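You operate a simulated robot arm through the tools that you are given. There is no shell and no other tool. Be economical: measure what you need, move in short steps, check, and stop when the job is done.

You are at the controls of a simulated two-armed robot. One attempt, no reset.

Task
Put the pile of white cloths on the top of the turntable.

It is judged by the outcome, as a careful person would: the job done as asked, and still so three seconds after it is handed in. It fails if anything else is knocked over, pushed out of place, dropped, spilled or broken. Flat cloth is picked up by pressing the open fingertips on it (5 to 10 N) and closing them slowly along it; thin cloth reads only 2 to 8 mm in the jaws.

Robot
Two 7-joint arms with two-finger parallel grippers on one trunk, on a base that drives. Base frame: it is fixed to the floor where the robot stands at the start and does not move with it; the origin is under the middle of the robot, x ahead of it, y to its left, z up. Units: m, rad, N and s.
The left shoulder is at the start at [0.07, 0.163, 1.17], the right one opposite. With the tool pointing down near the work surface each hand reaches from about 0.4 to 0.88 m from the robot's upright axis, wherever it stands, measured 20 degrees to its own side. Places, roughly: top of the turntable [1.2, 2.3, 0.8]. Payload 3.43 kg a hand.
The TCP of each hand is the grasp point between the finger pads, 0.034 m short of the fingertips. In the tool frame z runs along the fingers and y along their closing line. Largest opening 0.128 m; finger width 0.024, thickness 0.012; the body of the gripper, 0.048 by 0.13 m, starts 0.096 m behind the TCP.
Orientation is that of the tool frame in the base frame, as a unit quaternion [x, y, z, w]. With the fingers straight down and closing along the base's y, the tool's x points along the base's -x, its y along +y and its z along -z.

Tools
- The arms move only by the tool step_arm. It takes "left_increments", "right_increments" or both (then of equal length, played together; a hand with none holds still); each is a list of rows, each a list of 3 entries, a list of its own where there are three numbers: the shift along the base's x, y, z in mm, then the turn, a rotation vector about the base's x, y, z in rad, then the closure in counts, from 0 (fully open) to 255 (shut). In form: [[[tx, ty, tz], [wx, wy, wz], fingers], ...]. A call has 1 to 12 rows; each row shifts and turns the commanded pose from where the row before left it. Rows are played at 5 a second. More than 0.05 m and 0.15 rad between two rows, or a gripper value outside its range, and nothing of the call is played. A pose out of reach is approached as far as the arm can. The call stops where the force on the tool passes 40 N (or 10 N more than at its start, if that is more) or the arm is blocked; 0.2 s more then pass. The fingers move at their own pace (about 0.153 m/s each) and stop on an object; they squeeze with about 42 N. The grip force told is the motor's: it shows also when the fingers shut on nothing. Time passes only in rows, and 0.2 s behind the last, so rows that do not move let the fingers close. It gives the time, the measured TCP pose, the force on the tool (base axes), the opening and the grip force at its end, in the units of the frame above (readings bear some noise).
- Cameras (640 x 400 px; columns grow to the right, rows downward): "scene" is now at [0.1419, -0.0004, 1.4056]; the picture's right is [-0.01, -1.00, 0.00], its down [-0.52, 0.00, -0.86] and it looks along [0.86, -0.00, -0.52] (base axes); focal length 262 px, centre (320, 200). "left" rides on the left gripper at [0.076, 0.011, -0.16] in its tool frame; the picture's right is [-0.15, 0.99, 0.00], its down [-0.88, -0.13, -0.46] and it looks along [-0.45, -0.07, 0.89] (tool axes); focal length 234 px, centre (320, 200). "right" rides on the right gripper at [0.076, -0.011, -0.16] in its tool frame; the picture's right is [0.15, 0.99, 0.00], its down [-0.88, 0.13, -0.46] and it looks along [-0.45, 0.07, 0.89] (tool axes); focal length 234 px, centre (320, 200). There is no depth. A picture from a camera that has moved, and an enlarged one, comes with that camera's place and axes in the base frame and with its lens.
- snapshot(camera): a new picture of that camera. The clock stands still meanwhile.
- slide_trunk(by): slides the trunk up (or, below 0, down) by that many m; the arms and the scene camera ride with it, the base frame stays. It gives what a move gives, with no picture.
- drive_base(legs): drives the robot by 1 to 6 legs, each [ahead, left, turn to the left] in m, m and rad, along the robot's own axes; the way and the turn of a leg run together, so that a leg with both is an arc; at most 1.5 m and 3.142 rad a leg. The arms and the cameras ride along, it lands a little off, and it stops where it bumps. It gives what a move gives.
- pan_tilt(pan, tilt): turns the head with the scene camera to pan (to the left, within 1.501 rad either way) and tilt (down, from -0.506 to 1.204), counted from straight ahead of the robot. It gives what a move gives.
- zoom(camera, box): a new picture of the part [left, top, right, bottom] of that camera's present view, enlarged. The clock stands still meanwhile.
- close_job(): hands the job in; it is judged then, once.

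Go step by step. Nothing tells you exact positions but the pictures and the camera data: compare them with the known pose of the tool, close in by small moves and look again before you grip or let go. The budget is 120 turns and 108 pictures, counting those below and the enlarged ones. Unless the task says otherwise, let go and move clear before handing in, and close with one line.

The tools are called as name(argument=value, ...) on one line, values as JSON. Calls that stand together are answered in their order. step_arm: Moves the arms, as the interface text tells. Its arguments: {"type":"object","properties":{"left_increments":{"type":"array","items":{"type":"array"}},"right_increments":{"type":"array","items":{"type":"array"}}},"required":[]} The other tools are called the same way: slide_trunk (by) slides the trunk up or down; drive_base (legs) drives the base; pan_tilt (pan, tilt) turns the head that bears the scene camera; snapshot (camera) takes a picture; zoom (camera, box) takes an enlarged picture of a part of a camera's view; close_job () hands the job in.

At the start:

```text
time: 0.0
left_ee_pos: [0.3995, 0.1885, 1.214]
left_orientation: [0.0, 1.0, -0.001, 0.0]
left_ft_force: [-0.1, 0.6, 0.0]
left_width: 0.128
left_grip_force: 0.0
right_ee_pos: [0.415, -0.151, 1.2253]
right_orientation: [0.002, 1.0, -0.002, -0.001]
right_ft_force: [0.0, 0.7, 0.4]
right_width: 0.1281
right_grip_force: 0.0
trunk travel left (down, up): [-0.65, 0.29]
robot x, y, heading: [0.0011, 0.0007, 0.0]
head pan, tilt: [-0.005, 0.541]
```

scene: 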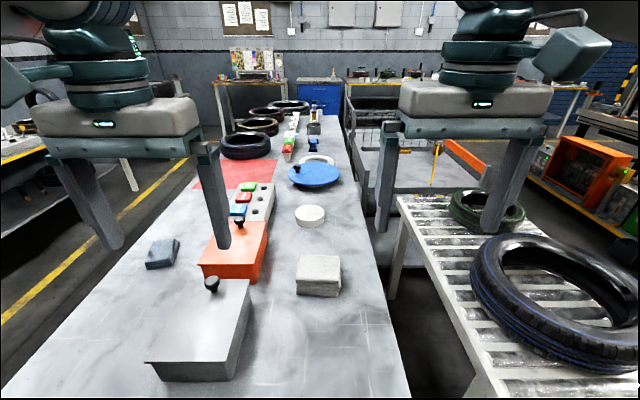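
right: 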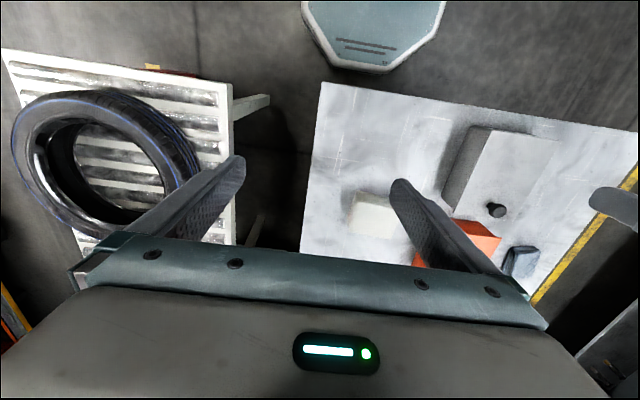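
left: 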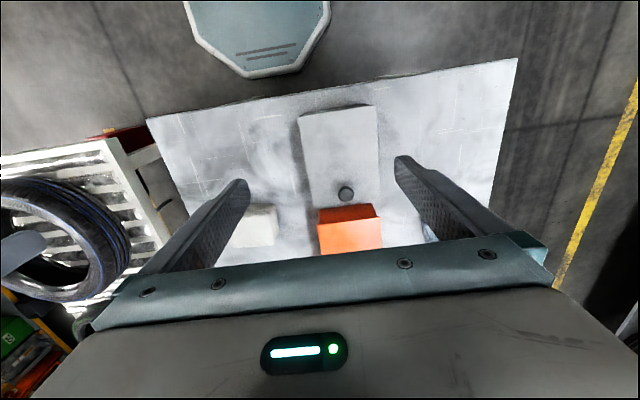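

I see the bench with what seems to be a folded pile of white cloths near (0.61, 0.0). I'll zoom on it and then turn the head toward the turntable.

zoom(camera="scene", box=[220, 180, 400, 310])

pan_tilt(pan=1.1, tilt=0.35)

snapshot(camera="scene")

```text
3.08 times, centred on (310, 245) of scene
camera zoom: at [0.1419, -0.0004, 1.4056], right [-0.01, -1.0, 0.0], down [-0.52, 0.0, -0.86], along [0.86, 0.0, -0.52], focal length 806 px, centre (351, 62)
```

zoom: 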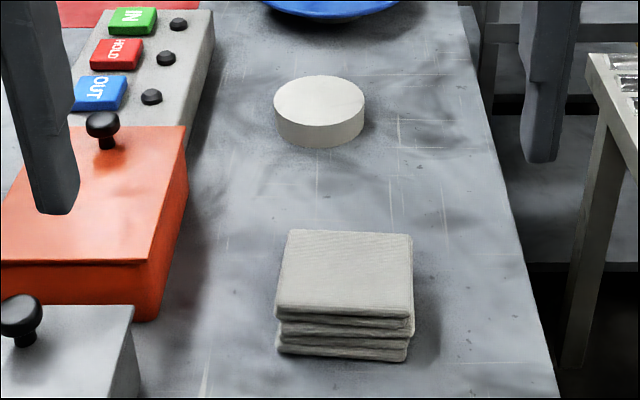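

```text
time: 1.3
left_ee_pos: [0.3982, 0.1887, 1.2133]
left_orientation: [0.0, 1.0, 0.0, 0.0]
left_ft_force: [-1.0, 0.8, 0.8]
left_width: 0.1278
left_grip_force: 0.0
right_ee_pos: [0.4139, -0.1504, 1.2263]
right_orientation: [0.001, 1.0, -0.002, -0.001]
right_ft_force: [0.8, -0.2, -0.2]
right_width: 0.1281
right_grip_force: 0.1
trunk travel left (down, up): [-0.65, 0.29]
robot x, y, heading: [-0.004, 0.0008, 0.001]
head pan, tilt: [1.1, 0.351]
```

```text
103 pictures are left
camera scene: at [0.0942, 0.083, 1.4232], right [0.89, -0.45, 0.0], down [-0.16, -0.31, -0.94], along [0.43, 0.84, -0.34], focal length 262 px, centre (320, 200)
```

scene: 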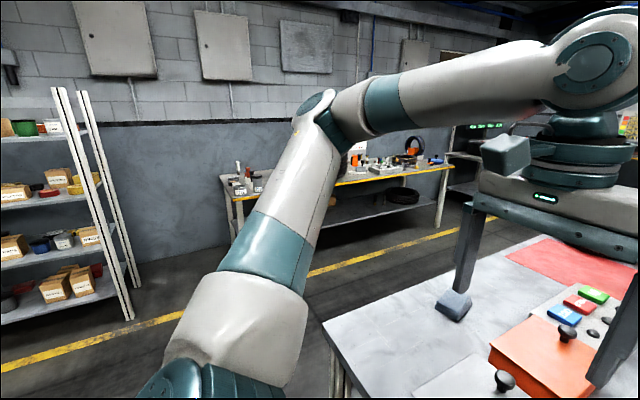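

The pile is about 0.09 × 0.10 × 0.05 m, centred near (0.607, 0.003). The turntable is on the far-left bench. I'll bring the right hand above the pile, turned so the fingers close along x (narrow side, clear of the boxes).

pan_tilt(pan=0.0, tilt=0.7)

step_arm(right_increments=[[[16, 12.8, -9], [0, 0, 0.1309], 0], [[16, 12.8, -9], [0, 0, 0.1309], 0], [[16, 12.8, -9], [0, 0, 0.1309], 0], [[16, 12.8, -9], [0, 0, 0.1309], 0], [[16, 12.8, -9], [0, 0, 0.1309], 0], [[16, 12.8, -9], [0, 0, 0.1309], 0], [[16, 12.8, -9], [0, 0, 0.1309], 0], [[16, 12.8, -9], [0, 0, 0.1309], 0], [[16, 12.8, -9], [0, 0, 0.1309], 0], [[16, 12.8, -9], [0, 0, 0.1309], 0], [[16, 12.8, -9], [0, 0, 0.1309], 0], [[16, 12.8, -9], [0, 0, 0.1309], 0]])

snapshot(camera="scene")

snapshot(camera="right")

```text
time: 2.7
left_ee_pos: [0.3988, 0.189, 1.2131]
left_orientation: [-0.001, 1.0, 0.0, 0.0]
left_ft_force: [0.2, -0.6, -0.3]
left_width: 0.1279
left_grip_force: 0.0
right_ee_pos: [0.4145, -0.1508, 1.2248]
right_orientation: [0.001, 1.0, -0.002, -0.001]
right_ft_force: [0.4, -0.3, 0.2]
right_width: 0.1279
right_grip_force: 0.0
trunk travel left (down, up): [-0.65, 0.29]
robot x, y, heading: [-0.0054, 0.0029, 0.003]
head pan, tilt: [0.0, 0.7]
```

```text
time: 5.3
left_ee_pos: [0.3991, 0.1918, 1.2115]
left_orientation: [0.0, 1.0, -0.001, 0.0]
left_ft_force: [-0.6, 1.3, 0.5]
left_width: 0.128
left_grip_force: 0.1
right_ee_pos: [0.4874, -0.0124, 1.1113]
right_orientation: [-0.705, 0.71, -0.004, 0.001]
right_ft_force: [0.6, 0.3, -0.2]
right_width: 0.128
right_grip_force: 0.0
right hand out of reach, approached as far as the arm can: row 10, 11, 12
trunk travel left (down, up): [-0.65, 0.29]
robot x, y, heading: [0.0041, -0.0006, -0.004]
head pan, tilt: [0.0, 0.7]
```

```text
102 pictures are left
camera scene: at [0.1372, 0.0036, 1.3918], right [0.0, -1.0, 0.0], down [-0.64, 0.0, -0.76], along [0.76, 0.0, -0.64], focal length 262 px, centre (320, 200)
```

scene: 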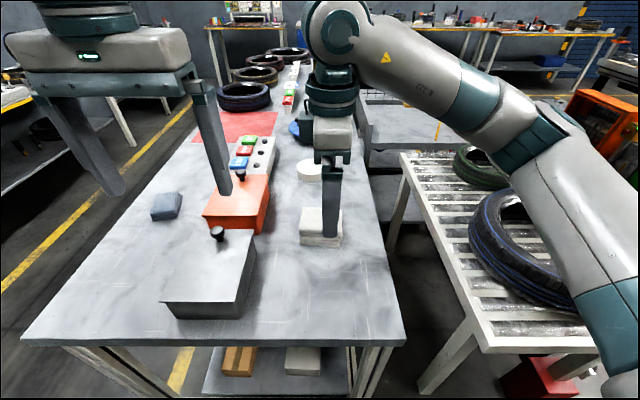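

```text
101 pictures are left
camera right: at [0.4972, -0.0877, 1.2735], right [-0.99, -0.14, 0.0], down [-0.13, 0.88, 0.45], along [-0.06, 0.45, -0.89], focal length 234 px, centre (320, 200)
```

right: 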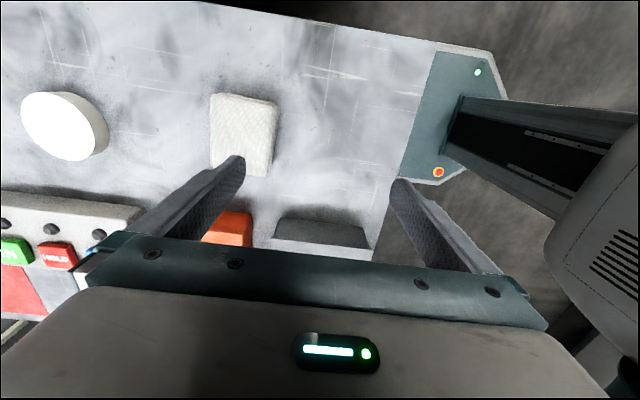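

The hand stopped short in x, maybe from a joint limit with that turn. I'll check with a small further move forward while descending.

step_arm(right_increments=[[[0, 0, -20], [0, 0, 0], 0], [[10, 0, -20], [0, 0, 0], 0], [[10, 0, -20], [0, 0, 0], 0]])

```text
time: 6.1
left_ee_pos: [0.3987, 0.1868, 1.2132]
left_orientation: [0.0, 1.0, -0.001, 0.0]
left_ft_force: [-0.1, -0.5, -0.4]
left_width: 0.1281
left_grip_force: 0.1
right_ee_pos: [0.4865, -0.019, 1.0741]
right_orientation: [-0.705, 0.709, -0.001, 0.002]
right_ft_force: [-0.2, 0.9, 0.2]
right_width: 0.1278
right_grip_force: 0.2
right hand out of reach, approached as far as the arm can: row 2, 3
trunk travel left (down, up): [-0.65, 0.29]
robot x, y, heading: [-0.0006, -0.0002, 0.0]
head pan, tilt: [0.0, 0.7]
```

This turn does limit the reach. I'll turn the hand back and go forward, raised a little.

step_arm(right_increments=[[[0, 0, 8], [0, 0, -0.1309], 0], [[0, 0, 8], [0, 0, -0.1309], 0], [[0, 0, 8], [0, 0, -0.1309], 0], [[0, 0, 8], [0, 0, -0.1309], 0], [[0, 0, 8], [0, 0, -0.1309], 0], [[10, 3, 0], [0, 0, -0.1309], 0], [[18, 3, 0], [0, 0, -0.1309], 0], [[18, 3, 0], [0, 0, -0.1309], 0], [[18, 3, 0], [0, 0, -0.1309], 0], [[18, 3, 0], [0, 0, -0.1309], 0], [[18, 3, 0], [0, 0, -0.1309], 0], [[18, 3, 0], [0, 0, -0.1309], 0]])

snapshot(camera="right")

```text
time: 8.7
left_ee_pos: [0.3991, 0.1892, 1.2129]
left_orientation: [0.0, 1.0, 0.0, -0.001]
left_ft_force: [0.2, 0.7, -0.1]
left_width: 0.1279
left_grip_force: 0.0
right_ee_pos: [0.6047, 0.0026, 1.1168]
right_orientation: [0.002, 1.0, -0.003, -0.001]
right_ft_force: [-0.5, -0.3, -0.5]
right_width: 0.1282
right_grip_force: 0.0
trunk travel left (down, up): [-0.65, 0.29]
robot x, y, heading: [0.0019, 0.0041, 0.005]
head pan, tilt: [0.0, 0.7]
```

```text
100 pictures are left
camera right: at [0.5298, -0.0067, 1.277], right [-0.14, 0.99, 0.0], down [0.88, 0.13, 0.45], along [0.45, 0.06, -0.89], focal length 234 px, centre (320, 200)
```

right: 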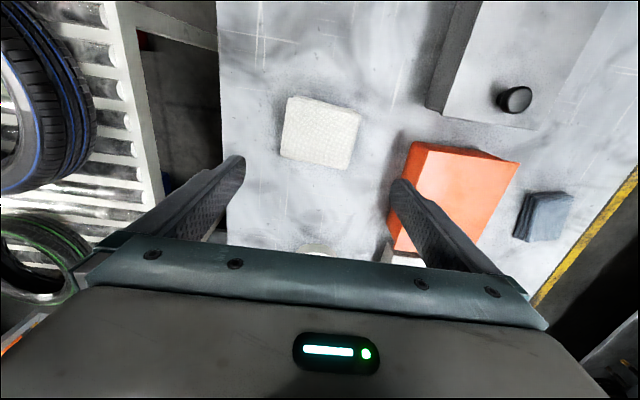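

With the hand unturned it reaches. The pile reads as centred at about (0.601, 0.002), 0.105 wide along y, so the open fingers fit with about 11 mm each side. I'll descend to just above it and check.

step_arm(right_increments=[[[-3, 0, -25], [0, 0, -0.03], 0], [[0, 0, -25], [0, 0, -0.03], 0], [[0, 0, -25], [0, 0, 0], 0], [[0, 0, -25], [0, 0, 0], 0], [[0, 0, -22], [0, 0, 0], 0], [[0, 0, 0], [0, 0, 0], 0]])

snapshot(camera="right")

zoom(camera="scene", box=[240, 130, 400, 260])

```text
time: 10.1
left_ee_pos: [0.3987, 0.1886, 1.2127]
left_orientation: [0.0, 1.0, 0.001, 0.0]
left_ft_force: [0.6, 0.1, 0.0]
left_width: 0.1279
left_grip_force: 0.1
right_ee_pos: [0.6014, 0.0036, 0.9928]
right_orientation: [0.031, 1.0, -0.002, -0.001]
right_ft_force: [0.1, -0.9, -0.1]
right_width: 0.128
right_grip_force: 0.1
trunk travel left (down, up): [-0.65, 0.29]
robot x, y, heading: [-0.0015, -0.0, 0.002]
head pan, tilt: [0.0, 0.7]
```

```text
99 pictures are left
camera right: at [0.5257, -0.0027, 1.1539], right [-0.08, 1.0, 0.0], down [0.89, 0.08, 0.45], along [0.45, 0.04, -0.89], focal length 234 px, centre (320, 200)
```

right: 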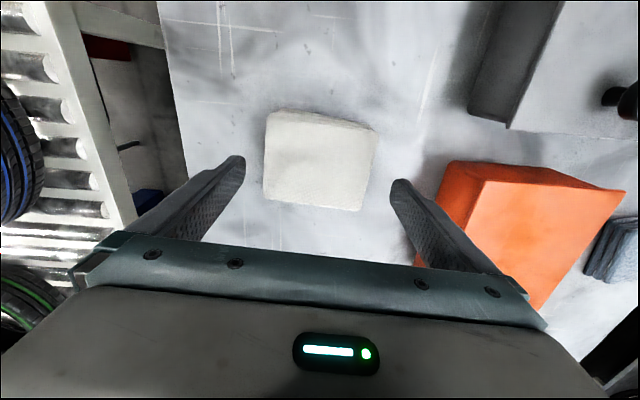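

```text
3.08 times, centred on (320, 195) of scene
camera zoom: at [0.1367, 0.0003, 1.3918], right [0.0, -1.0, 0.0], down [-0.64, 0.0, -0.76], along [0.76, 0.0, -0.64], focal length 806 px, centre (320, 215)
```

zoom: 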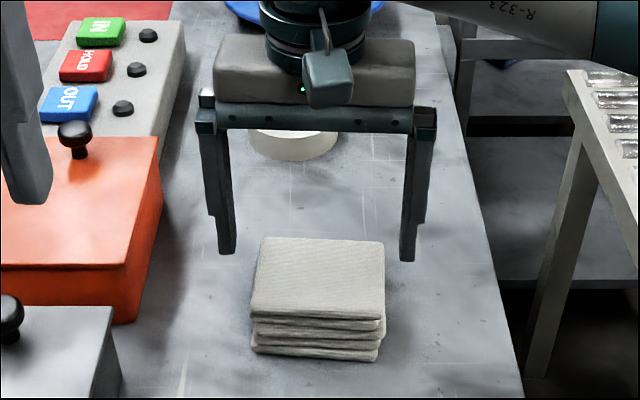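

The fingers straddle the pile with even margins. I'll lower so the tips nearly touch the table, then check before closing.

step_arm(right_increments=[[[0, -1.5, -20], [0, 0, 0], 0], [[0, 0, -20], [0, 0, 0], 0], [[0, 0, -15], [0, 0, 0], 0], [[0, 0, -10], [0, 0, 0], 0], [[0, 0, -8], [0, 0, 0], 0], [[0, 0, 0], [0, 0, 0], 0]])

zoom(camera="scene", box=[240, 150, 400, 250])

snapshot(camera="right")

```text
time: 11.5
left_ee_pos: [0.3986, 0.1889, 1.2134]
left_orientation: [0.0, 1.0, 0.001, 0.001]
left_ft_force: [0.0, -0.1, -0.1]
left_width: 0.1279
left_grip_force: 0.0
right_ee_pos: [0.6004, 0.0014, 0.9185]
right_orientation: [0.031, 1.0, -0.002, -0.001]
right_ft_force: [-0.2, -0.5, 0.4]
right_width: 0.128
right_grip_force: 0.0
trunk travel left (down, up): [-0.65, 0.29]
robot x, y, heading: [0.0044, -0.0007, 0.003]
head pan, tilt: [0.0, 0.7]
```

```text
4.00 times, centred on (320, 200) of scene
camera zoom: at [0.1368, 0.0002, 1.3918], right [0.0, -1.0, 0.0], down [-0.64, 0.0, -0.76], along [0.76, 0.0, -0.64], focal length 1048 px, centre (320, 200)
```

zoom: 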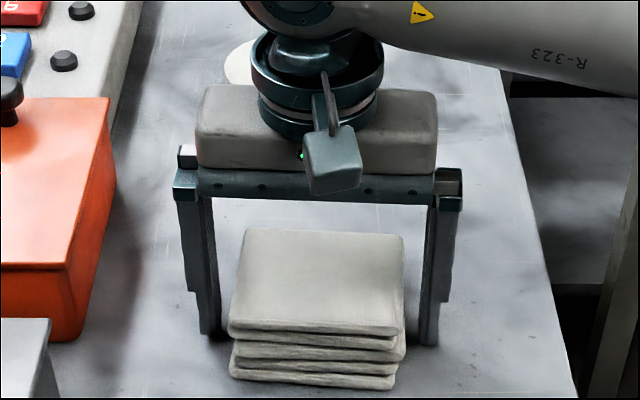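

```text
96 pictures are left
camera right: at [0.5254, -0.0043, 1.0806], right [-0.08, 1.0, 0.0], down [0.89, 0.08, 0.45], along [0.45, 0.04, -0.89], focal length 234 px, centre (320, 200)
```

right: 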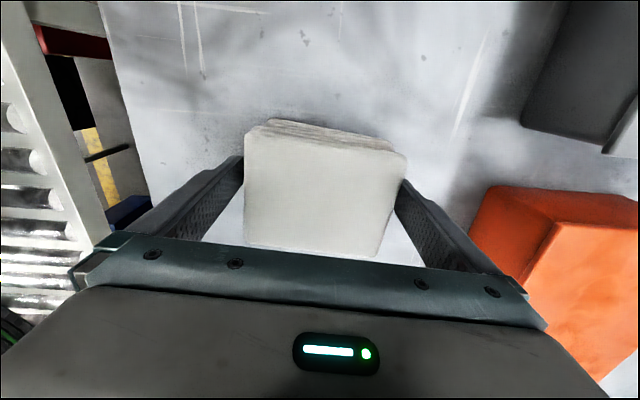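

Fingers are beside the pile, no contact yet. I'll feel down a few millimetres to the table.

step_arm(right_increments=[[[0, 0, -2], [0, 0, 0], 0], [[0, 0, -1], [0, 0, 0], 0], [[0, 0, -1], [0, 0, 0], 0], [[0, 0, 0], [0, 0, 0], 0]])

```text
time: 12.5
left_ee_pos: [0.3984, 0.1883, 1.2123]
left_orientation: [0.0, 1.0, 0.0, 0.001]
left_ft_force: [-0.2, 0.2, 0.4]
left_width: 0.1281
left_grip_force: 0.0
right_ee_pos: [0.5999, 0.0009, 0.9158]
right_orientation: [0.031, 1.0, -0.003, -0.001]
right_ft_force: [0.2, 0.7, -0.7]
right_width: 0.1279
right_grip_force: 0.0
trunk travel left (down, up): [-0.65, 0.29]
robot x, y, heading: [-0.0015, -0.0013, -0.001]
head pan, tilt: [0.0, 0.7]
```

Tips are about 2 mm from the table. Closing slowly in stages.

step_arm(right_increments=[[[0, 0, 0], [0, 0, 0], 20], [[0, 0, 0], [0, 0, 0], 35], [[0, 0, 0], [0, 0, 0], 45], [[0, 0, 0], [0, 0, 0], 55], [[0, 0, 0], [0, 0, 0], 65], [[0, 0, 0], [0, 0, 0], 75], [[0, 0, 0], [0, 0, 0], 75]])

zoom(camera="scene", box=[240, 150, 400, 250])

```text
time: 14.1
left_ee_pos: [0.4004, 0.1888, 1.2124]
left_orientation: [-0.001, 1.0, -0.001, 0.001]
left_ft_force: [0.1, 0.4, 0.1]
left_width: 0.1281
left_grip_force: 0.0
right_ee_pos: [0.6014, -0.0002, 0.9164]
right_orientation: [0.031, 1.0, -0.002, 0.0]
right_ft_force: [1.0, -1.0, 1.8]
right_width: 0.1058
right_grip_force: 42.3
trunk travel left (down, up): [-0.65, 0.29]
robot x, y, heading: [-0.0049, 0.0027, 0.001]
head pan, tilt: [0.0, 0.7]
```

```text
4.00 times, centred on (320, 200) of scene
camera zoom: at [0.1369, 0.0, 1.3918], right [0.0, -1.0, 0.0], down [-0.64, 0.0, -0.76], along [0.76, 0.0, -0.64], focal length 1048 px, centre (320, 200)
```

zoom: 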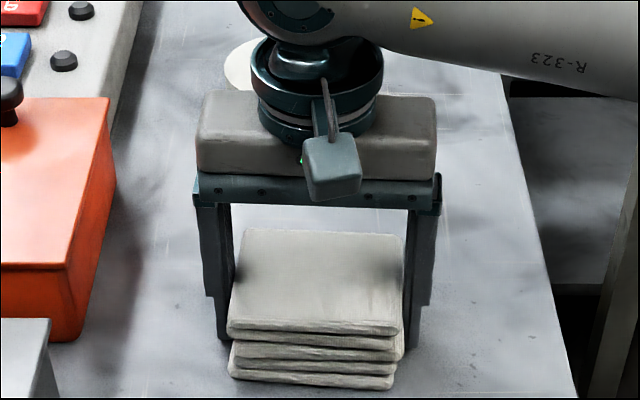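

The pile is held at 0.106 m wide with 42 N. Lifting a little to check that the whole pile comes.

step_arm(right_increments=[[[0, 0, 5], [0, 0, 0], 120], [[0, 0, 10], [0, 0, 0], 120], [[0, 0, 15], [0, 0, 0], 120], [[0, 0, 20], [0, 0, 0], 120], [[0, 0, 20], [0, 0, 0], 120], [[0, 0, 0], [0, 0, 0], 120]])

zoom(camera="scene", box=[240, 130, 400, 250])

```text
time: 15.5
left_ee_pos: [0.3996, 0.188, 1.2129]
left_orientation: [0.0, 1.0, 0.0, 0.0]
left_ft_force: [0.8, 0.0, -0.9]
left_width: 0.128
left_grip_force: 0.1
right_ee_pos: [0.6017, 0.0018, 0.9862]
right_orientation: [0.032, 0.999, -0.001, 0.0]
right_ft_force: [1.0, 0.0, -1.4]
right_width: 0.1057
right_grip_force: 41.9
trunk travel left (down, up): [-0.65, 0.29]
robot x, y, heading: [0.0031, -0.0003, 0.0]
head pan, tilt: [0.0, 0.7]
```

```text
3.33 times, centred on (320, 190) of scene
camera zoom: at [0.1375, 0.0001, 1.3917], right [0.0, -1.0, 0.0], down [-0.64, 0.0, -0.76], along [0.76, 0.0, -0.64], focal length 874 px, centre (320, 233)
```

zoom: 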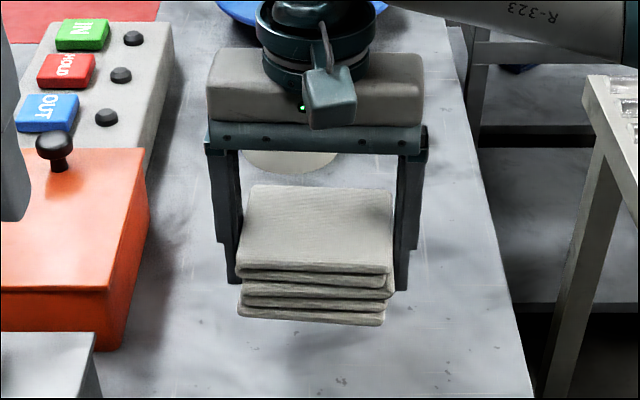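

The whole pile lifted cleanly. I'll raise it and draw it in close to the robot for driving.

step_arm(right_increments=[[[0, 0, 30], [0, 0, 0], 120], [[0, 0, 30], [0, 0, 0], 120], [[0, 0, 30], [0, 0, 0], 120], [[0, 0, 30], [0, 0, 0], 120], [[-20, -12, 20], [0, 0, 0], 120], [[-25, -20, 20], [0, 0, 0], 120], [[-25, -20, 20], [0, 0, 0], 120], [[-25, -20, 20], [0, 0, 0], 120], [[-25, -20, 10], [0, 0, 0], 120], [[-25, -20, 0], [0, 0, 0], 120], [[-25, -20, 0], [0, 0, 0], 120], [[-20, -20, 0], [0, 0, 0], 120]])

pan_tilt(pan=0.75, tilt=0.5)

snapshot(camera="scene")

pan_tilt(pan=1.5, tilt=0.7)

snapshot(camera="scene")

snapshot(camera="right")

```text
time: 18.1
left_ee_pos: [0.3987, 0.1887, 1.2136]
left_orientation: [0.001, 1.0, 0.0, -0.001]
left_ft_force: [0.0, -0.2, -0.3]
left_width: 0.1278
left_grip_force: 0.0
right_ee_pos: [0.4104, -0.1543, 1.1955]
right_orientation: [0.031, 1.0, -0.002, -0.001]
right_ft_force: [-0.1, 0.0, -2.4]
right_width: 0.1056
right_grip_force: 42.0
trunk travel left (down, up): [-0.65, 0.29]
robot x, y, heading: [0.0019, -0.0014, -0.006]
head pan, tilt: [0.0, 0.7]
```

```text
time: 19.2
left_ee_pos: [0.3982, 0.1885, 1.2124]
left_orientation: [0.001, 1.0, 0.001, -0.001]
left_ft_force: [0.3, 1.2, 0.5]
left_width: 0.1281
left_grip_force: 0.1
right_ee_pos: [0.4115, -0.1526, 1.1972]
right_orientation: [0.032, 1.0, -0.002, -0.001]
right_ft_force: [0.0, -0.6, -1.7]
right_width: 0.1057
right_grip_force: 41.9
trunk travel left (down, up): [-0.65, 0.29]
robot x, y, heading: [0.0035, -0.0004, 0.005]
head pan, tilt: [0.75, 0.499]
```

```text
93 pictures are left
camera scene: at [0.1186, 0.0619, 1.4095], right [0.68, -0.73, 0.0], down [-0.35, -0.33, -0.88], along [0.64, 0.6, -0.48], focal length 262 px, centre (320, 200)
```

scene: 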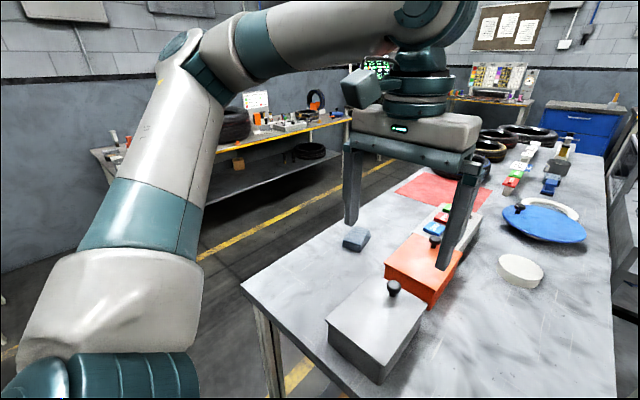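

```text
time: 20.3
left_ee_pos: [0.3989, 0.1886, 1.2135]
left_orientation: [0.0, 1.0, 0.0, -0.001]
left_ft_force: [0.4, -0.3, 0.3]
left_width: 0.1278
left_grip_force: 0.1
right_ee_pos: [0.4112, -0.1533, 1.1957]
right_orientation: [0.031, 1.0, -0.001, -0.001]
right_ft_force: [-0.9, 0.0, -2.6]
right_width: 0.1057
right_grip_force: 42.2
trunk travel left (down, up): [-0.65, 0.29]
robot x, y, heading: [-0.0025, 0.0004, 0.001]
head pan, tilt: [1.499, 0.7]
```

```text
92 pictures are left
camera scene: at [0.0582, 0.0848, 1.3918], right [1.0, -0.07, 0.0], down [-0.05, -0.64, -0.77], along [0.06, 0.76, -0.64], focal length 262 px, centre (320, 200)
```

scene: 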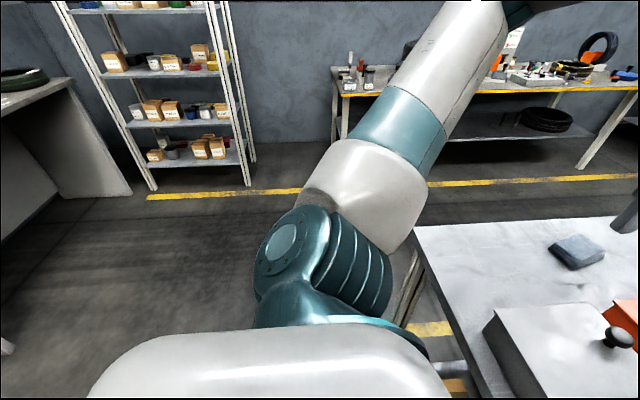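

```text
91 pictures are left
camera right: at [0.3356, -0.1581, 1.3573], right [-0.08, 1.0, 0.0], down [0.89, 0.08, 0.45], along [0.45, 0.04, -0.89], focal length 234 px, centre (320, 200)
```

right: 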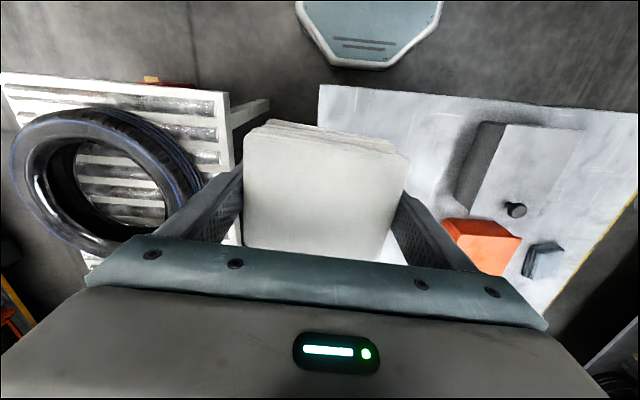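

The pile is secure. The lane between the benches runs at about y 0.55–1.88. I'll back off a little, drive left to open floor and turn left to face the far bench.

drive_base(legs=[[-0.12, 0, 0], [0, 1.2, 0], [0, 0, 1.5708]])

pan_tilt(pan=-0.8, tilt=0.5)

snapshot(camera="scene")

pan_tilt(pan=-1.5, tilt=0.6)

snapshot(camera="scene")

```text
time: 31.1
left_ee_pos: [-0.3224, 1.6048, 1.2136]
left_orientation: [0.714, -0.7, 0.001, 0.0]
left_ft_force: [0.0, -0.6, -0.1]
left_width: 0.1279
left_grip_force: 0.1
right_ee_pos: [0.0196, 1.6245, 1.1966]
right_orientation: [-0.692, 0.722, -0.001, 0.001]
right_ft_force: [-0.3, 0.6, -1.8]
right_width: 0.1059
right_grip_force: 41.9
trunk travel left (down, up): [-0.65, 0.29]
robot x, y, heading: [-0.1294, 1.2073, 1.591]
head pan, tilt: [1.499, 0.7]
```

```text
time: 33.2
left_ee_pos: [-0.3213, 1.6046, 1.2112]
left_orientation: [0.715, -0.7, 0.0, 0.0]
left_ft_force: [-1.1, -0.2, -0.3]
left_width: 0.1279
left_grip_force: 0.1
right_ee_pos: [0.0192, 1.6244, 1.1956]
right_orientation: [-0.692, 0.722, -0.003, 0.0]
right_ft_force: [0.2, 0.6, -3.0]
right_width: 0.1058
right_grip_force: 42.0
trunk travel left (down, up): [-0.65, 0.29]
robot x, y, heading: [-0.1277, 1.2095, 1.593]
head pan, tilt: [-0.799, 0.499]
```

```text
90 pictures are left
camera scene: at [-0.0598, 1.3252, 1.4095], right [0.71, -0.7, 0.0], down [-0.34, -0.34, -0.88], along [0.62, 0.63, -0.48], focal length 262 px, centre (320, 200)
```

scene: 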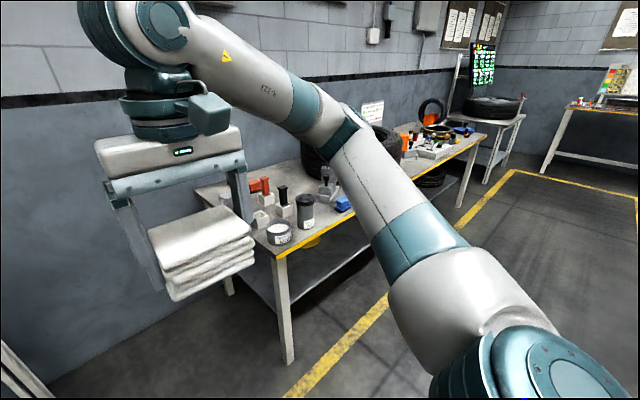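

```text
time: 34.3
left_ee_pos: [-0.3212, 1.6037, 1.2128]
left_orientation: [0.714, -0.7, 0.0, -0.001]
left_ft_force: [0.5, 0.9, 0.0]
left_width: 0.1283
left_grip_force: 0.1
right_ee_pos: [0.0208, 1.6243, 1.1967]
right_orientation: [-0.692, 0.722, -0.002, 0.001]
right_ft_force: [0.3, 0.3, -2.9]
right_width: 0.1055
right_grip_force: 42.4
trunk travel left (down, up): [-0.65, 0.29]
robot x, y, heading: [-0.1222, 1.2086, 1.59]
head pan, tilt: [-1.499, 0.6]
```

```text
89 pictures are left
camera scene: at [-0.0357, 1.2686, 1.4004], right [0.09, -1.0, 0.0], down [-0.56, -0.05, -0.83], along [0.82, 0.08, -0.56], focal length 262 px, centre (320, 200)
```

scene: 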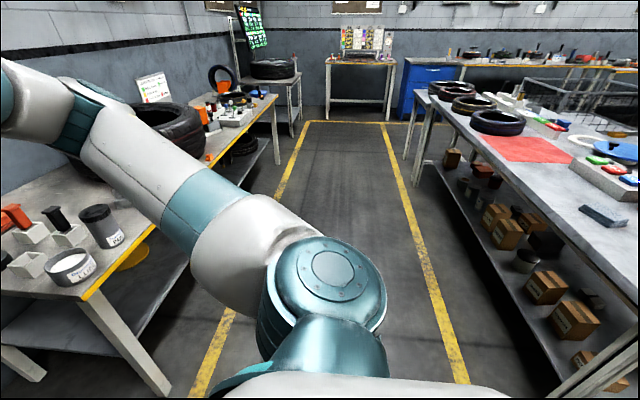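

The lane is clear. The turntable is hidden behind the forearm near a large tyre. I'll sidestep along the lane and look from closer.

drive_base(legs=[[0, 0, -0.02], [0, -0.75, 0]])

pan_tilt(pan=-0.5, tilt=0.5)

snapshot(camera="scene")

snapshot(camera="right")

```text
time: 38.7
left_ee_pos: [0.4269, 1.6129, 1.2126]
left_orientation: [0.713, -0.701, 0.0, 0.0]
left_ft_force: [-0.6, 0.7, -0.2]
left_width: 0.1282
left_grip_force: 0.0
right_ee_pos: [0.7677, 1.6293, 1.1969]
right_orientation: [-0.69, 0.723, -0.002, 0.0]
right_ft_force: [-0.6, 0.6, -2.6]
right_width: 0.1059
right_grip_force: 42.1
trunk travel left (down, up): [-0.65, 0.29]
robot x, y, heading: [0.6232, 1.218, 1.584]
head pan, tilt: [-1.499, 0.6]
```

```text
time: 40.0
left_ee_pos: [0.4266, 1.6117, 1.2122]
left_orientation: [0.713, -0.701, 0.0, 0.0]
left_ft_force: [-0.1, -0.3, 0.1]
left_width: 0.1279
left_grip_force: 0.0
right_ee_pos: [0.7691, 1.6295, 1.1964]
right_orientation: [-0.691, 0.723, -0.002, 0.0]
right_ft_force: [-0.3, 0.0, -2.5]
right_width: 0.1055
right_grip_force: 41.8
trunk travel left (down, up): [-0.65, 0.29]
robot x, y, heading: [0.6211, 1.2173, 1.591]
head pan, tilt: [-0.499, 0.499]
```

```text
88 pictures are left
camera scene: at [0.6655, 1.3475, 1.4095], right [0.89, -0.46, 0.0], down [-0.22, -0.42, -0.88], along [0.41, 0.78, -0.48], focal length 262 px, centre (320, 200)
```

scene: 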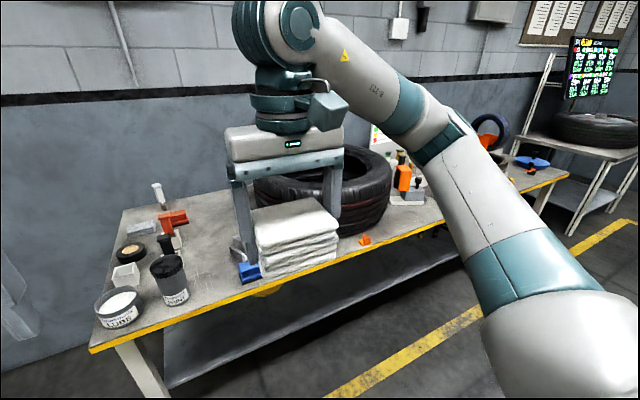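

```text
87 pictures are left
camera right: at [0.7765, 1.5544, 1.3572], right [-0.99, -0.1, 0.0], down [-0.09, 0.89, 0.45], along [-0.04, 0.45, -0.89], focal length 234 px, centre (320, 200)
```

right: 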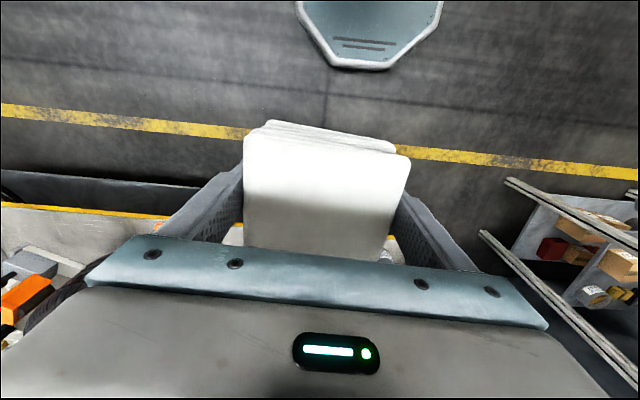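

A large tyre lies about where the turntable is expected. I'll sidestep further and raise the trunk a bit for a clearer view.

drive_base(legs=[[0, -0.4, -0.015]])

slide_trunk(by=0.2)

pan_tilt(pan=0.0, tilt=0.65)

snapshot(camera="scene")

snapshot(camera="left")

```text
time: 42.5
left_ee_pos: [0.8381, 1.6187, 1.212]
left_orientation: [-0.705, 0.709, -0.001, 0.0]
left_ft_force: [-0.5, 0.2, -0.3]
left_width: 0.1281
left_grip_force: 0.1
right_ee_pos: [1.1797, 1.6279, 1.1977]
right_orientation: [-0.683, 0.731, -0.001, 0.001]
right_ft_force: [-0.7, 0.5, -2.0]
right_width: 0.1057
right_grip_force: 41.6
trunk travel left (down, up): [-0.65, 0.29]
robot x, y, heading: [1.0225, 1.218, 1.565]
head pan, tilt: [-0.499, 0.499]
```

```text
time: 44.6
left_ee_pos: [0.8372, 1.6199, 1.4118]
left_orientation: [-0.705, 0.709, 0.0, 0.0]
left_ft_force: [-0.4, -0.4, -0.9]
left_width: 0.1279
left_grip_force: 0.0
right_ee_pos: [1.1786, 1.6282, 1.3966]
right_orientation: [-0.683, 0.73, -0.002, 0.002]
right_ft_force: [0.3, -0.3, -1.6]
right_width: 0.1055
right_grip_force: 42.3
trunk travel left (down, up): [-0.85, 0.09]
robot x, y, heading: [1.0246, 1.2174, 1.57]
head pan, tilt: [-0.499, 0.499]
```

```text
time: 45.6
left_ee_pos: [0.8374, 1.6176, 1.4118]
left_orientation: [-0.705, 0.71, -0.001, 0.0]
left_ft_force: [-0.2, 0.9, -0.5]
left_width: 0.1279
left_grip_force: 0.1
right_ee_pos: [1.1791, 1.6286, 1.3957]
right_orientation: [-0.683, 0.73, -0.002, 0.0]
right_ft_force: [-0.2, -0.4, -2.1]
right_width: 0.1057
right_grip_force: 41.5
trunk travel left (down, up): [-0.85, 0.09]
robot x, y, heading: [1.0249, 1.2228, 1.563]
head pan, tilt: [0.0, 0.649]
```

```text
86 pictures are left
camera scene: at [1.0269, 1.356, 1.5961], right [1.0, -0.01, 0.0], down [0.0, -0.6, -0.8], along [0.0, 0.8, -0.6], focal length 262 px, centre (320, 200)
```

scene: 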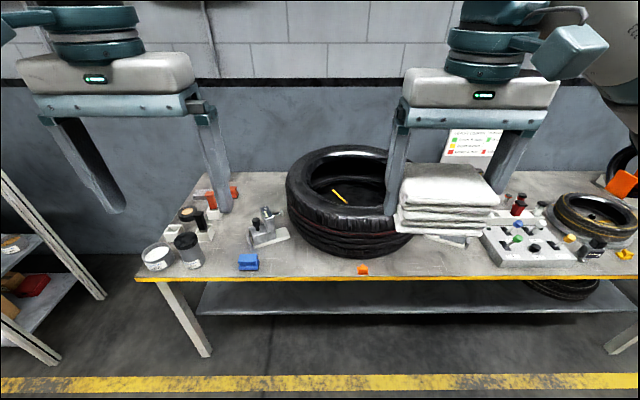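

```text
85 pictures are left
camera left: at [0.8263, 1.5435, 1.5715], right [-0.99, 0.15, 0.0], down [0.13, 0.88, 0.46], along [0.07, 0.45, -0.89], focal length 234 px, centre (320, 200)
```

left: 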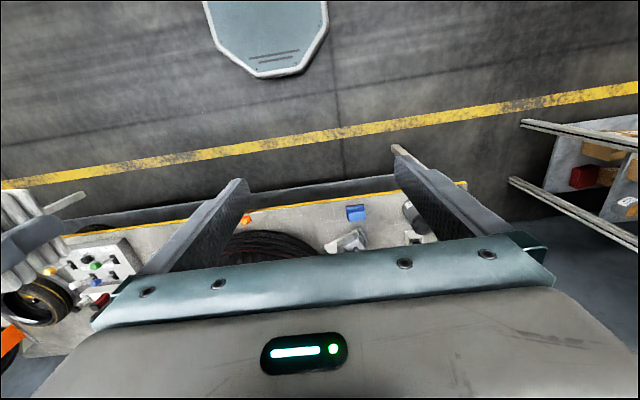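

The tyre surrounds something with a yellow mark. Zooming in to see what the turntable is.

zoom(camera="scene", box=[270, 130, 430, 280])

zoom(camera="scene", box=[470, 120, 640, 290])

```text
2.67 times, centred on (350, 205) of scene
camera zoom: at [1.0269, 1.356, 1.5961], right [1.0, -0.01, 0.0], down [0.0, -0.6, -0.8], along [0.0, 0.8, -0.6], focal length 699 px, centre (240, 187)
```

zoom: 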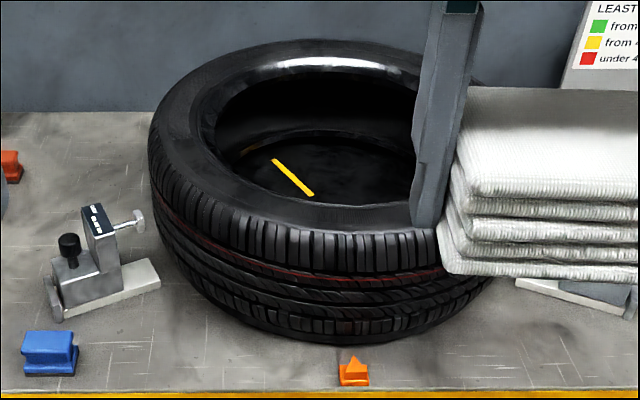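

```text
2.35 times, centred on (555, 205) of scene
camera zoom: at [1.0269, 1.356, 1.5961], right [1.0, -0.01, 0.0], down [0.0, -0.6, -0.8], along [0.0, 0.8, -0.6], focal length 617 px, centre (-233, 188)
```

zoom: 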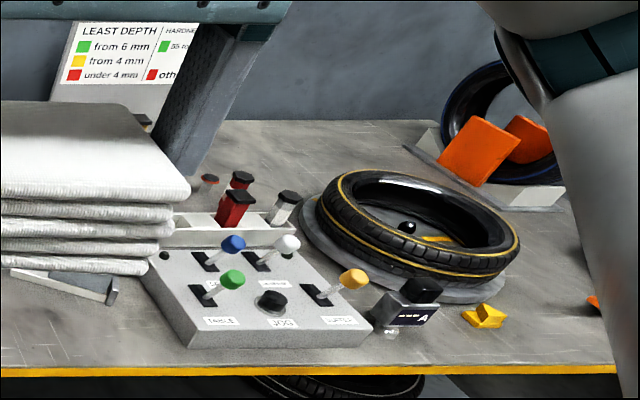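

The large tyre lies on the turntable; its platter, with a yellow index mark, shows in the tyre's hole, whose centre I put near (1.16, 2.33). The pile fits inside the hole on the platter. I'll drive up to the bench and extend the hand high over the hole to look down.

drive_base(legs=[[0.37, 0, 0]])

pan_tilt(pan=-0.1, tilt=0.85)

snapshot(camera="scene")

snapshot(camera="left")

```text
time: 47.9
left_ee_pos: [0.8367, 1.9811, 1.413]
left_orientation: [0.707, -0.707, -0.001, -0.001]
left_ft_force: [0.2, -0.5, 0.4]
left_width: 0.128
left_grip_force: 0.0
right_ee_pos: [1.177, 1.9924, 1.397]
right_orientation: [-0.685, 0.728, -0.001, 0.001]
right_ft_force: [0.4, -0.2, -2.3]
right_width: 0.1057
right_grip_force: 42.2
trunk travel left (down, up): [-0.85, 0.09]
robot x, y, heading: [1.0235, 1.582, 1.57]
head pan, tilt: [0.0, 0.649]
```

```text
time: 48.6
left_ee_pos: [0.8359, 1.9819, 1.4119]
left_orientation: [0.707, -0.707, 0.0, 0.0]
left_ft_force: [0.2, 0.0, -1.0]
left_width: 0.1276
left_grip_force: 0.0
right_ee_pos: [1.1776, 1.995, 1.3955]
right_orientation: [-0.685, 0.728, -0.002, -0.001]
right_ft_force: [-0.2, -0.6, -1.8]
right_width: 0.1058
right_grip_force: 42.3
trunk travel left (down, up): [-0.85, 0.09]
robot x, y, heading: [1.0226, 1.5841, 1.572]
head pan, tilt: [-0.099, 0.85]
```

```text
82 pictures are left
camera scene: at [1.0344, 1.7125, 1.5795], right [1.0, -0.1, 0.0], down [-0.07, -0.75, -0.66], along [0.06, 0.66, -0.75], focal length 262 px, centre (320, 200)
```

scene: 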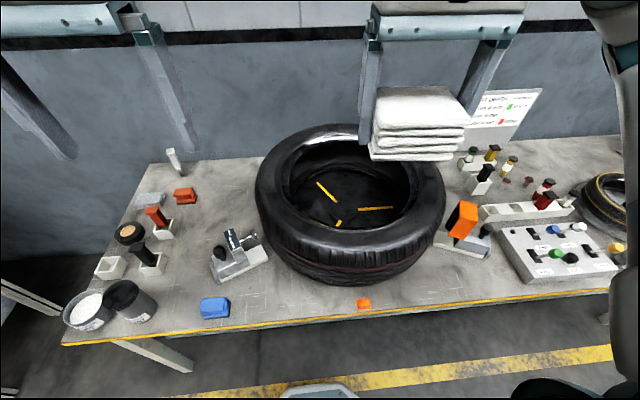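

```text
81 pictures are left
camera left: at [0.825, 1.9076, 1.5714], right [-0.99, 0.15, 0.0], down [0.13, 0.88, 0.46], along [0.07, 0.45, -0.89], focal length 234 px, centre (320, 200)
```

left: 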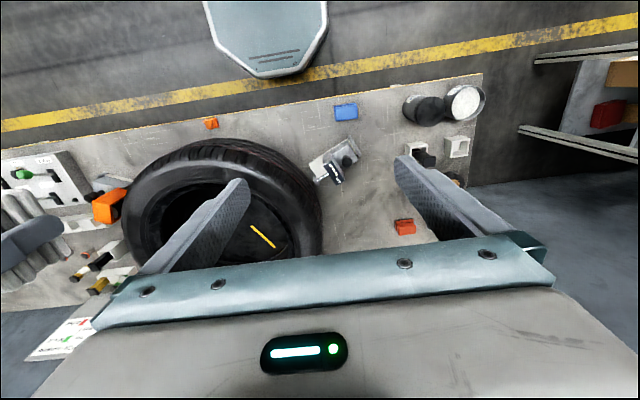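

I can now see three radial marks on the platter. Zooming to locate its centre.

zoom(camera="scene", box=[245, 115, 455, 295])

```text
2.22 times, centred on (350, 205) of scene
camera zoom: at [1.0344, 1.7125, 1.5795], right [1.0, -0.1, 0.0], down [-0.07, -0.75, -0.66], along [0.06, 0.66, -0.75], focal length 582 px, centre (253, 189)
```

zoom: 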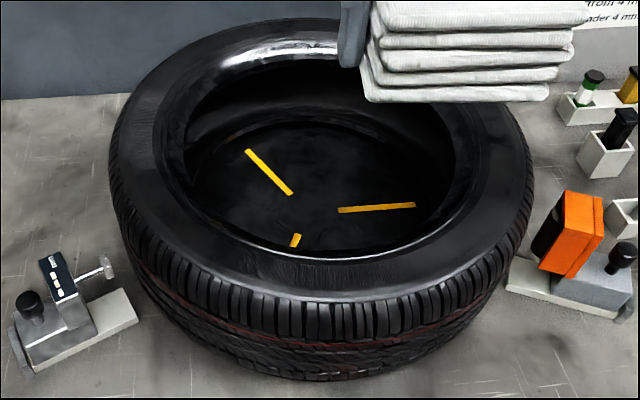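

The marks meet at the platter centre, about (1.19, 2.333, 0.80), with a hole radius of ~0.2 m and tyre top ~0.97. I'll extend the hand over it, staying high.

step_arm(right_increments=[[[1, 28, 0], [0, 0, 0], 120], [[1, 28, 0], [0, 0, 0], 120], [[1, 28, 0], [0, 0, 0], 120], [[1, 28, 0], [0, 0, 0], 120], [[1, 28, 0], [0, 0, 0], 120], [[1, 28, 0], [0, 0, 0], 120], [[1, 28, 0], [0, 0, 0], 120], [[1, 28, 0], [0, 0, 0], 120], [[1, 28, -10], [0, 0, 0], 120], [[1, 28, -10], [0, 0, 0], 120], [[1, 28, -10], [0, 0, 0], 120], [[1, 28, -10], [0, 0, 0], 120]])

snapshot(camera="scene")

snapshot(camera="right")

```text
time: 51.2
left_ee_pos: [0.8357, 1.9839, 1.4121]
left_orientation: [0.708, -0.706, 0.001, 0.0]
left_ft_force: [0.5, -0.5, -0.7]
left_width: 0.1278
left_grip_force: 0.1
right_ee_pos: [1.1882, 2.3315, 1.3545]
right_orientation: [-0.686, 0.728, -0.003, 0.001]
right_ft_force: [0.3, -0.2, -1.4]
right_width: 0.1061
right_grip_force: 42.3
trunk travel left (down, up): [-0.85, 0.09]
robot x, y, heading: [1.0213, 1.5792, 1.571]
head pan, tilt: [-0.099, 0.85]
```

```text
79 pictures are left
camera scene: at [1.0334, 1.7135, 1.5794], right [1.0, -0.1, 0.0], down [-0.07, -0.75, -0.66], along [0.07, 0.66, -0.75], focal length 262 px, centre (320, 200)
```

scene: 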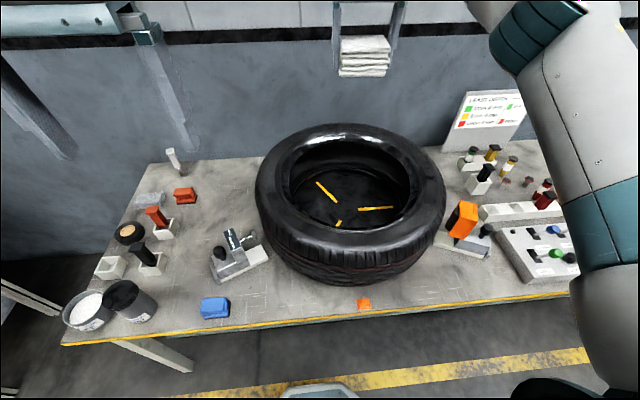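

```text
78 pictures are left
camera right: at [1.1955, 2.2562, 1.5159], right [-1.0, -0.09, 0.0], down [-0.08, 0.89, 0.45], along [-0.04, 0.45, -0.89], focal length 234 px, centre (320, 200)
```

right: 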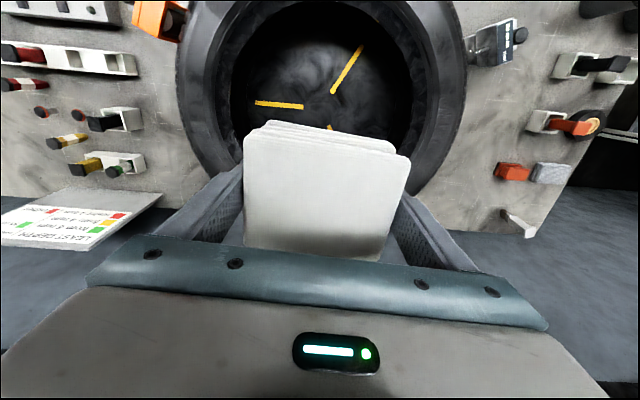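

The hand camera confirms the centre at about (1.185, 2.328), right beneath the hand. I'll lower the trunk 0.2 m (pile still above the tyre) and look.

slide_trunk(by=-0.2)

pan_tilt(pan=-0.1, tilt=0.75)

snapshot(camera="scene")

snapshot(camera="right")

```text
time: 53.4
left_ee_pos: [0.8363, 1.9808, 1.2129]
left_orientation: [-0.707, 0.707, 0.0, 0.0]
left_ft_force: [-0.7, -0.1, 0.8]
left_width: 0.1278
left_grip_force: 0.1
right_ee_pos: [1.1884, 2.3297, 1.1561]
right_orientation: [-0.685, 0.728, -0.002, 0.001]
right_ft_force: [0.1, 0.0, -2.0]
right_width: 0.1058
right_grip_force: 41.9
trunk travel left (down, up): [-0.65, 0.29]
robot x, y, heading: [1.0204, 1.5863, 1.571]
head pan, tilt: [-0.099, 0.85]
```

```text
time: 54.1
left_ee_pos: [0.8356, 1.9822, 1.2135]
left_orientation: [0.708, -0.706, 0.001, 0.0]
left_ft_force: [1.0, 1.2, -0.2]
left_width: 0.1278
left_grip_force: 0.1
right_ee_pos: [1.1894, 2.3299, 1.1565]
right_orientation: [-0.685, 0.728, -0.002, 0.001]
right_ft_force: [0.5, 0.4, -1.9]
right_width: 0.1059
right_grip_force: 42.0
trunk travel left (down, up): [-0.65, 0.29]
robot x, y, heading: [1.0217, 1.5812, 1.573]
head pan, tilt: [-0.099, 0.75]
```

```text
77 pictures are left
camera scene: at [1.0349, 1.7167, 1.3875], right [1.0, -0.1, 0.0], down [-0.07, -0.68, -0.73], along [0.07, 0.73, -0.68], focal length 262 px, centre (320, 200)
```

scene: 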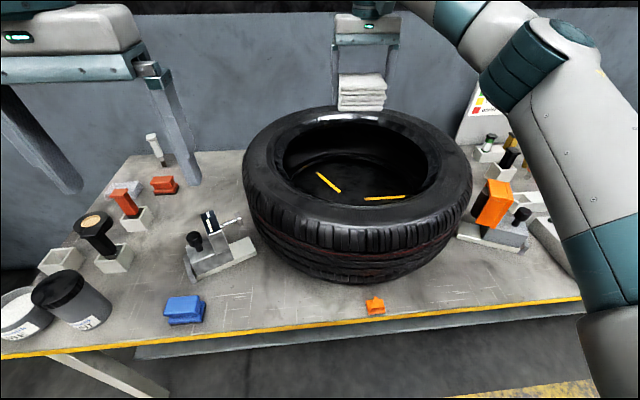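

```text
76 pictures are left
camera right: at [1.1962, 2.2545, 1.3166], right [-1.0, -0.09, 0.0], down [-0.08, 0.89, 0.45], along [-0.04, 0.45, -0.89], focal length 234 px, centre (320, 200)
```

right: 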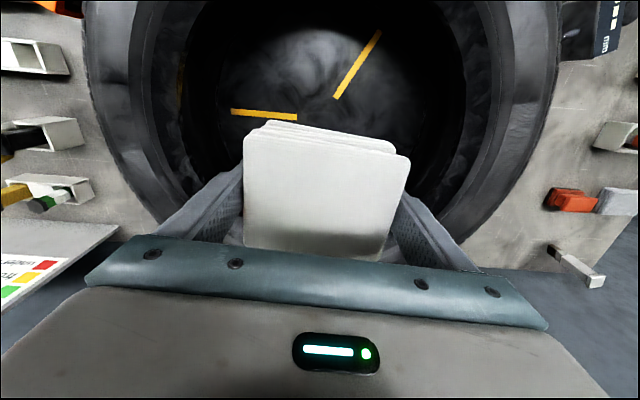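

Well centred. Descending into the hole, to about 4 cm above the platter.

step_arm(right_increments=[[[0, 0, -28], [0, 0, 0], 120], [[0, 0, -28], [0, 0, 0], 120], [[0, 0, -28], [0, 0, 0], 120], [[0, 0, -28], [0, 0, 0], 120], [[0, 0, -28], [0, 0, 0], 120], [[0, 0, -25], [0, 0, 0], 120], [[0, 0, -25], [0, 0, 0], 120], [[0, 0, -25], [0, 0, 0], 120], [[0, 0, -25], [0, 0, 0], 120], [[0, 0, -20], [0, 0, 0], 120], [[0, 0, -18], [0, 0, 0], 120], [[0, 0, 0], [0, 0, 0], 120]])

snapshot(camera="scene")

snapshot(camera="right")

```text
time: 56.7
left_ee_pos: [0.837, 1.9812, 1.2121]
left_orientation: [0.708, -0.707, 0.0, 0.0]
left_ft_force: [-0.6, 0.1, -0.6]
left_width: 0.128
left_grip_force: 0.1
right_ee_pos: [1.1892, 2.329, 0.8779]
right_orientation: [-0.685, 0.729, -0.002, 0.001]
right_ft_force: [0.8, 0.1, -2.4]
right_width: 0.1058
right_grip_force: 42.1
trunk travel left (down, up): [-0.65, 0.29]
robot x, y, heading: [1.0266, 1.5845, 1.573]
head pan, tilt: [-0.099, 0.75]
```

```text
75 pictures are left
camera scene: at [1.0348, 1.7166, 1.3875], right [1.0, -0.1, 0.0], down [-0.07, -0.68, -0.73], along [0.07, 0.73, -0.68], focal length 262 px, centre (320, 200)
```

scene: 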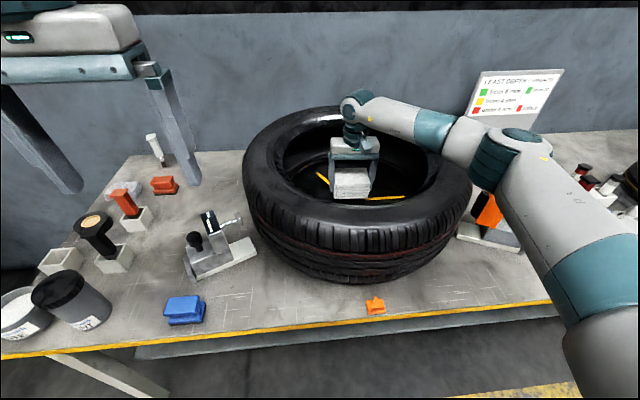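

```text
74 pictures are left
camera right: at [1.1961, 2.2541, 1.0391], right [-1.0, -0.09, 0.0], down [-0.08, 0.89, 0.45], along [-0.04, 0.45, -0.89], focal length 234 px, centre (320, 200)
```

right: 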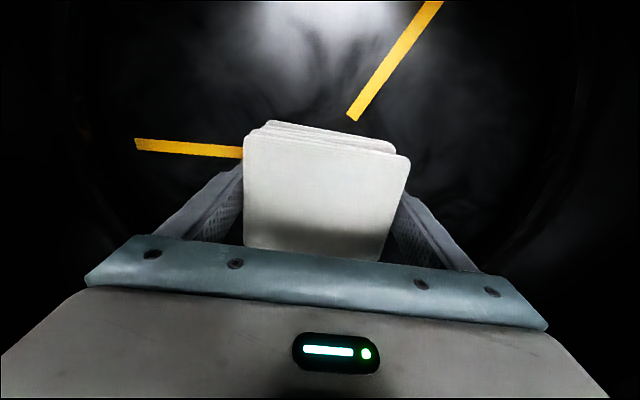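

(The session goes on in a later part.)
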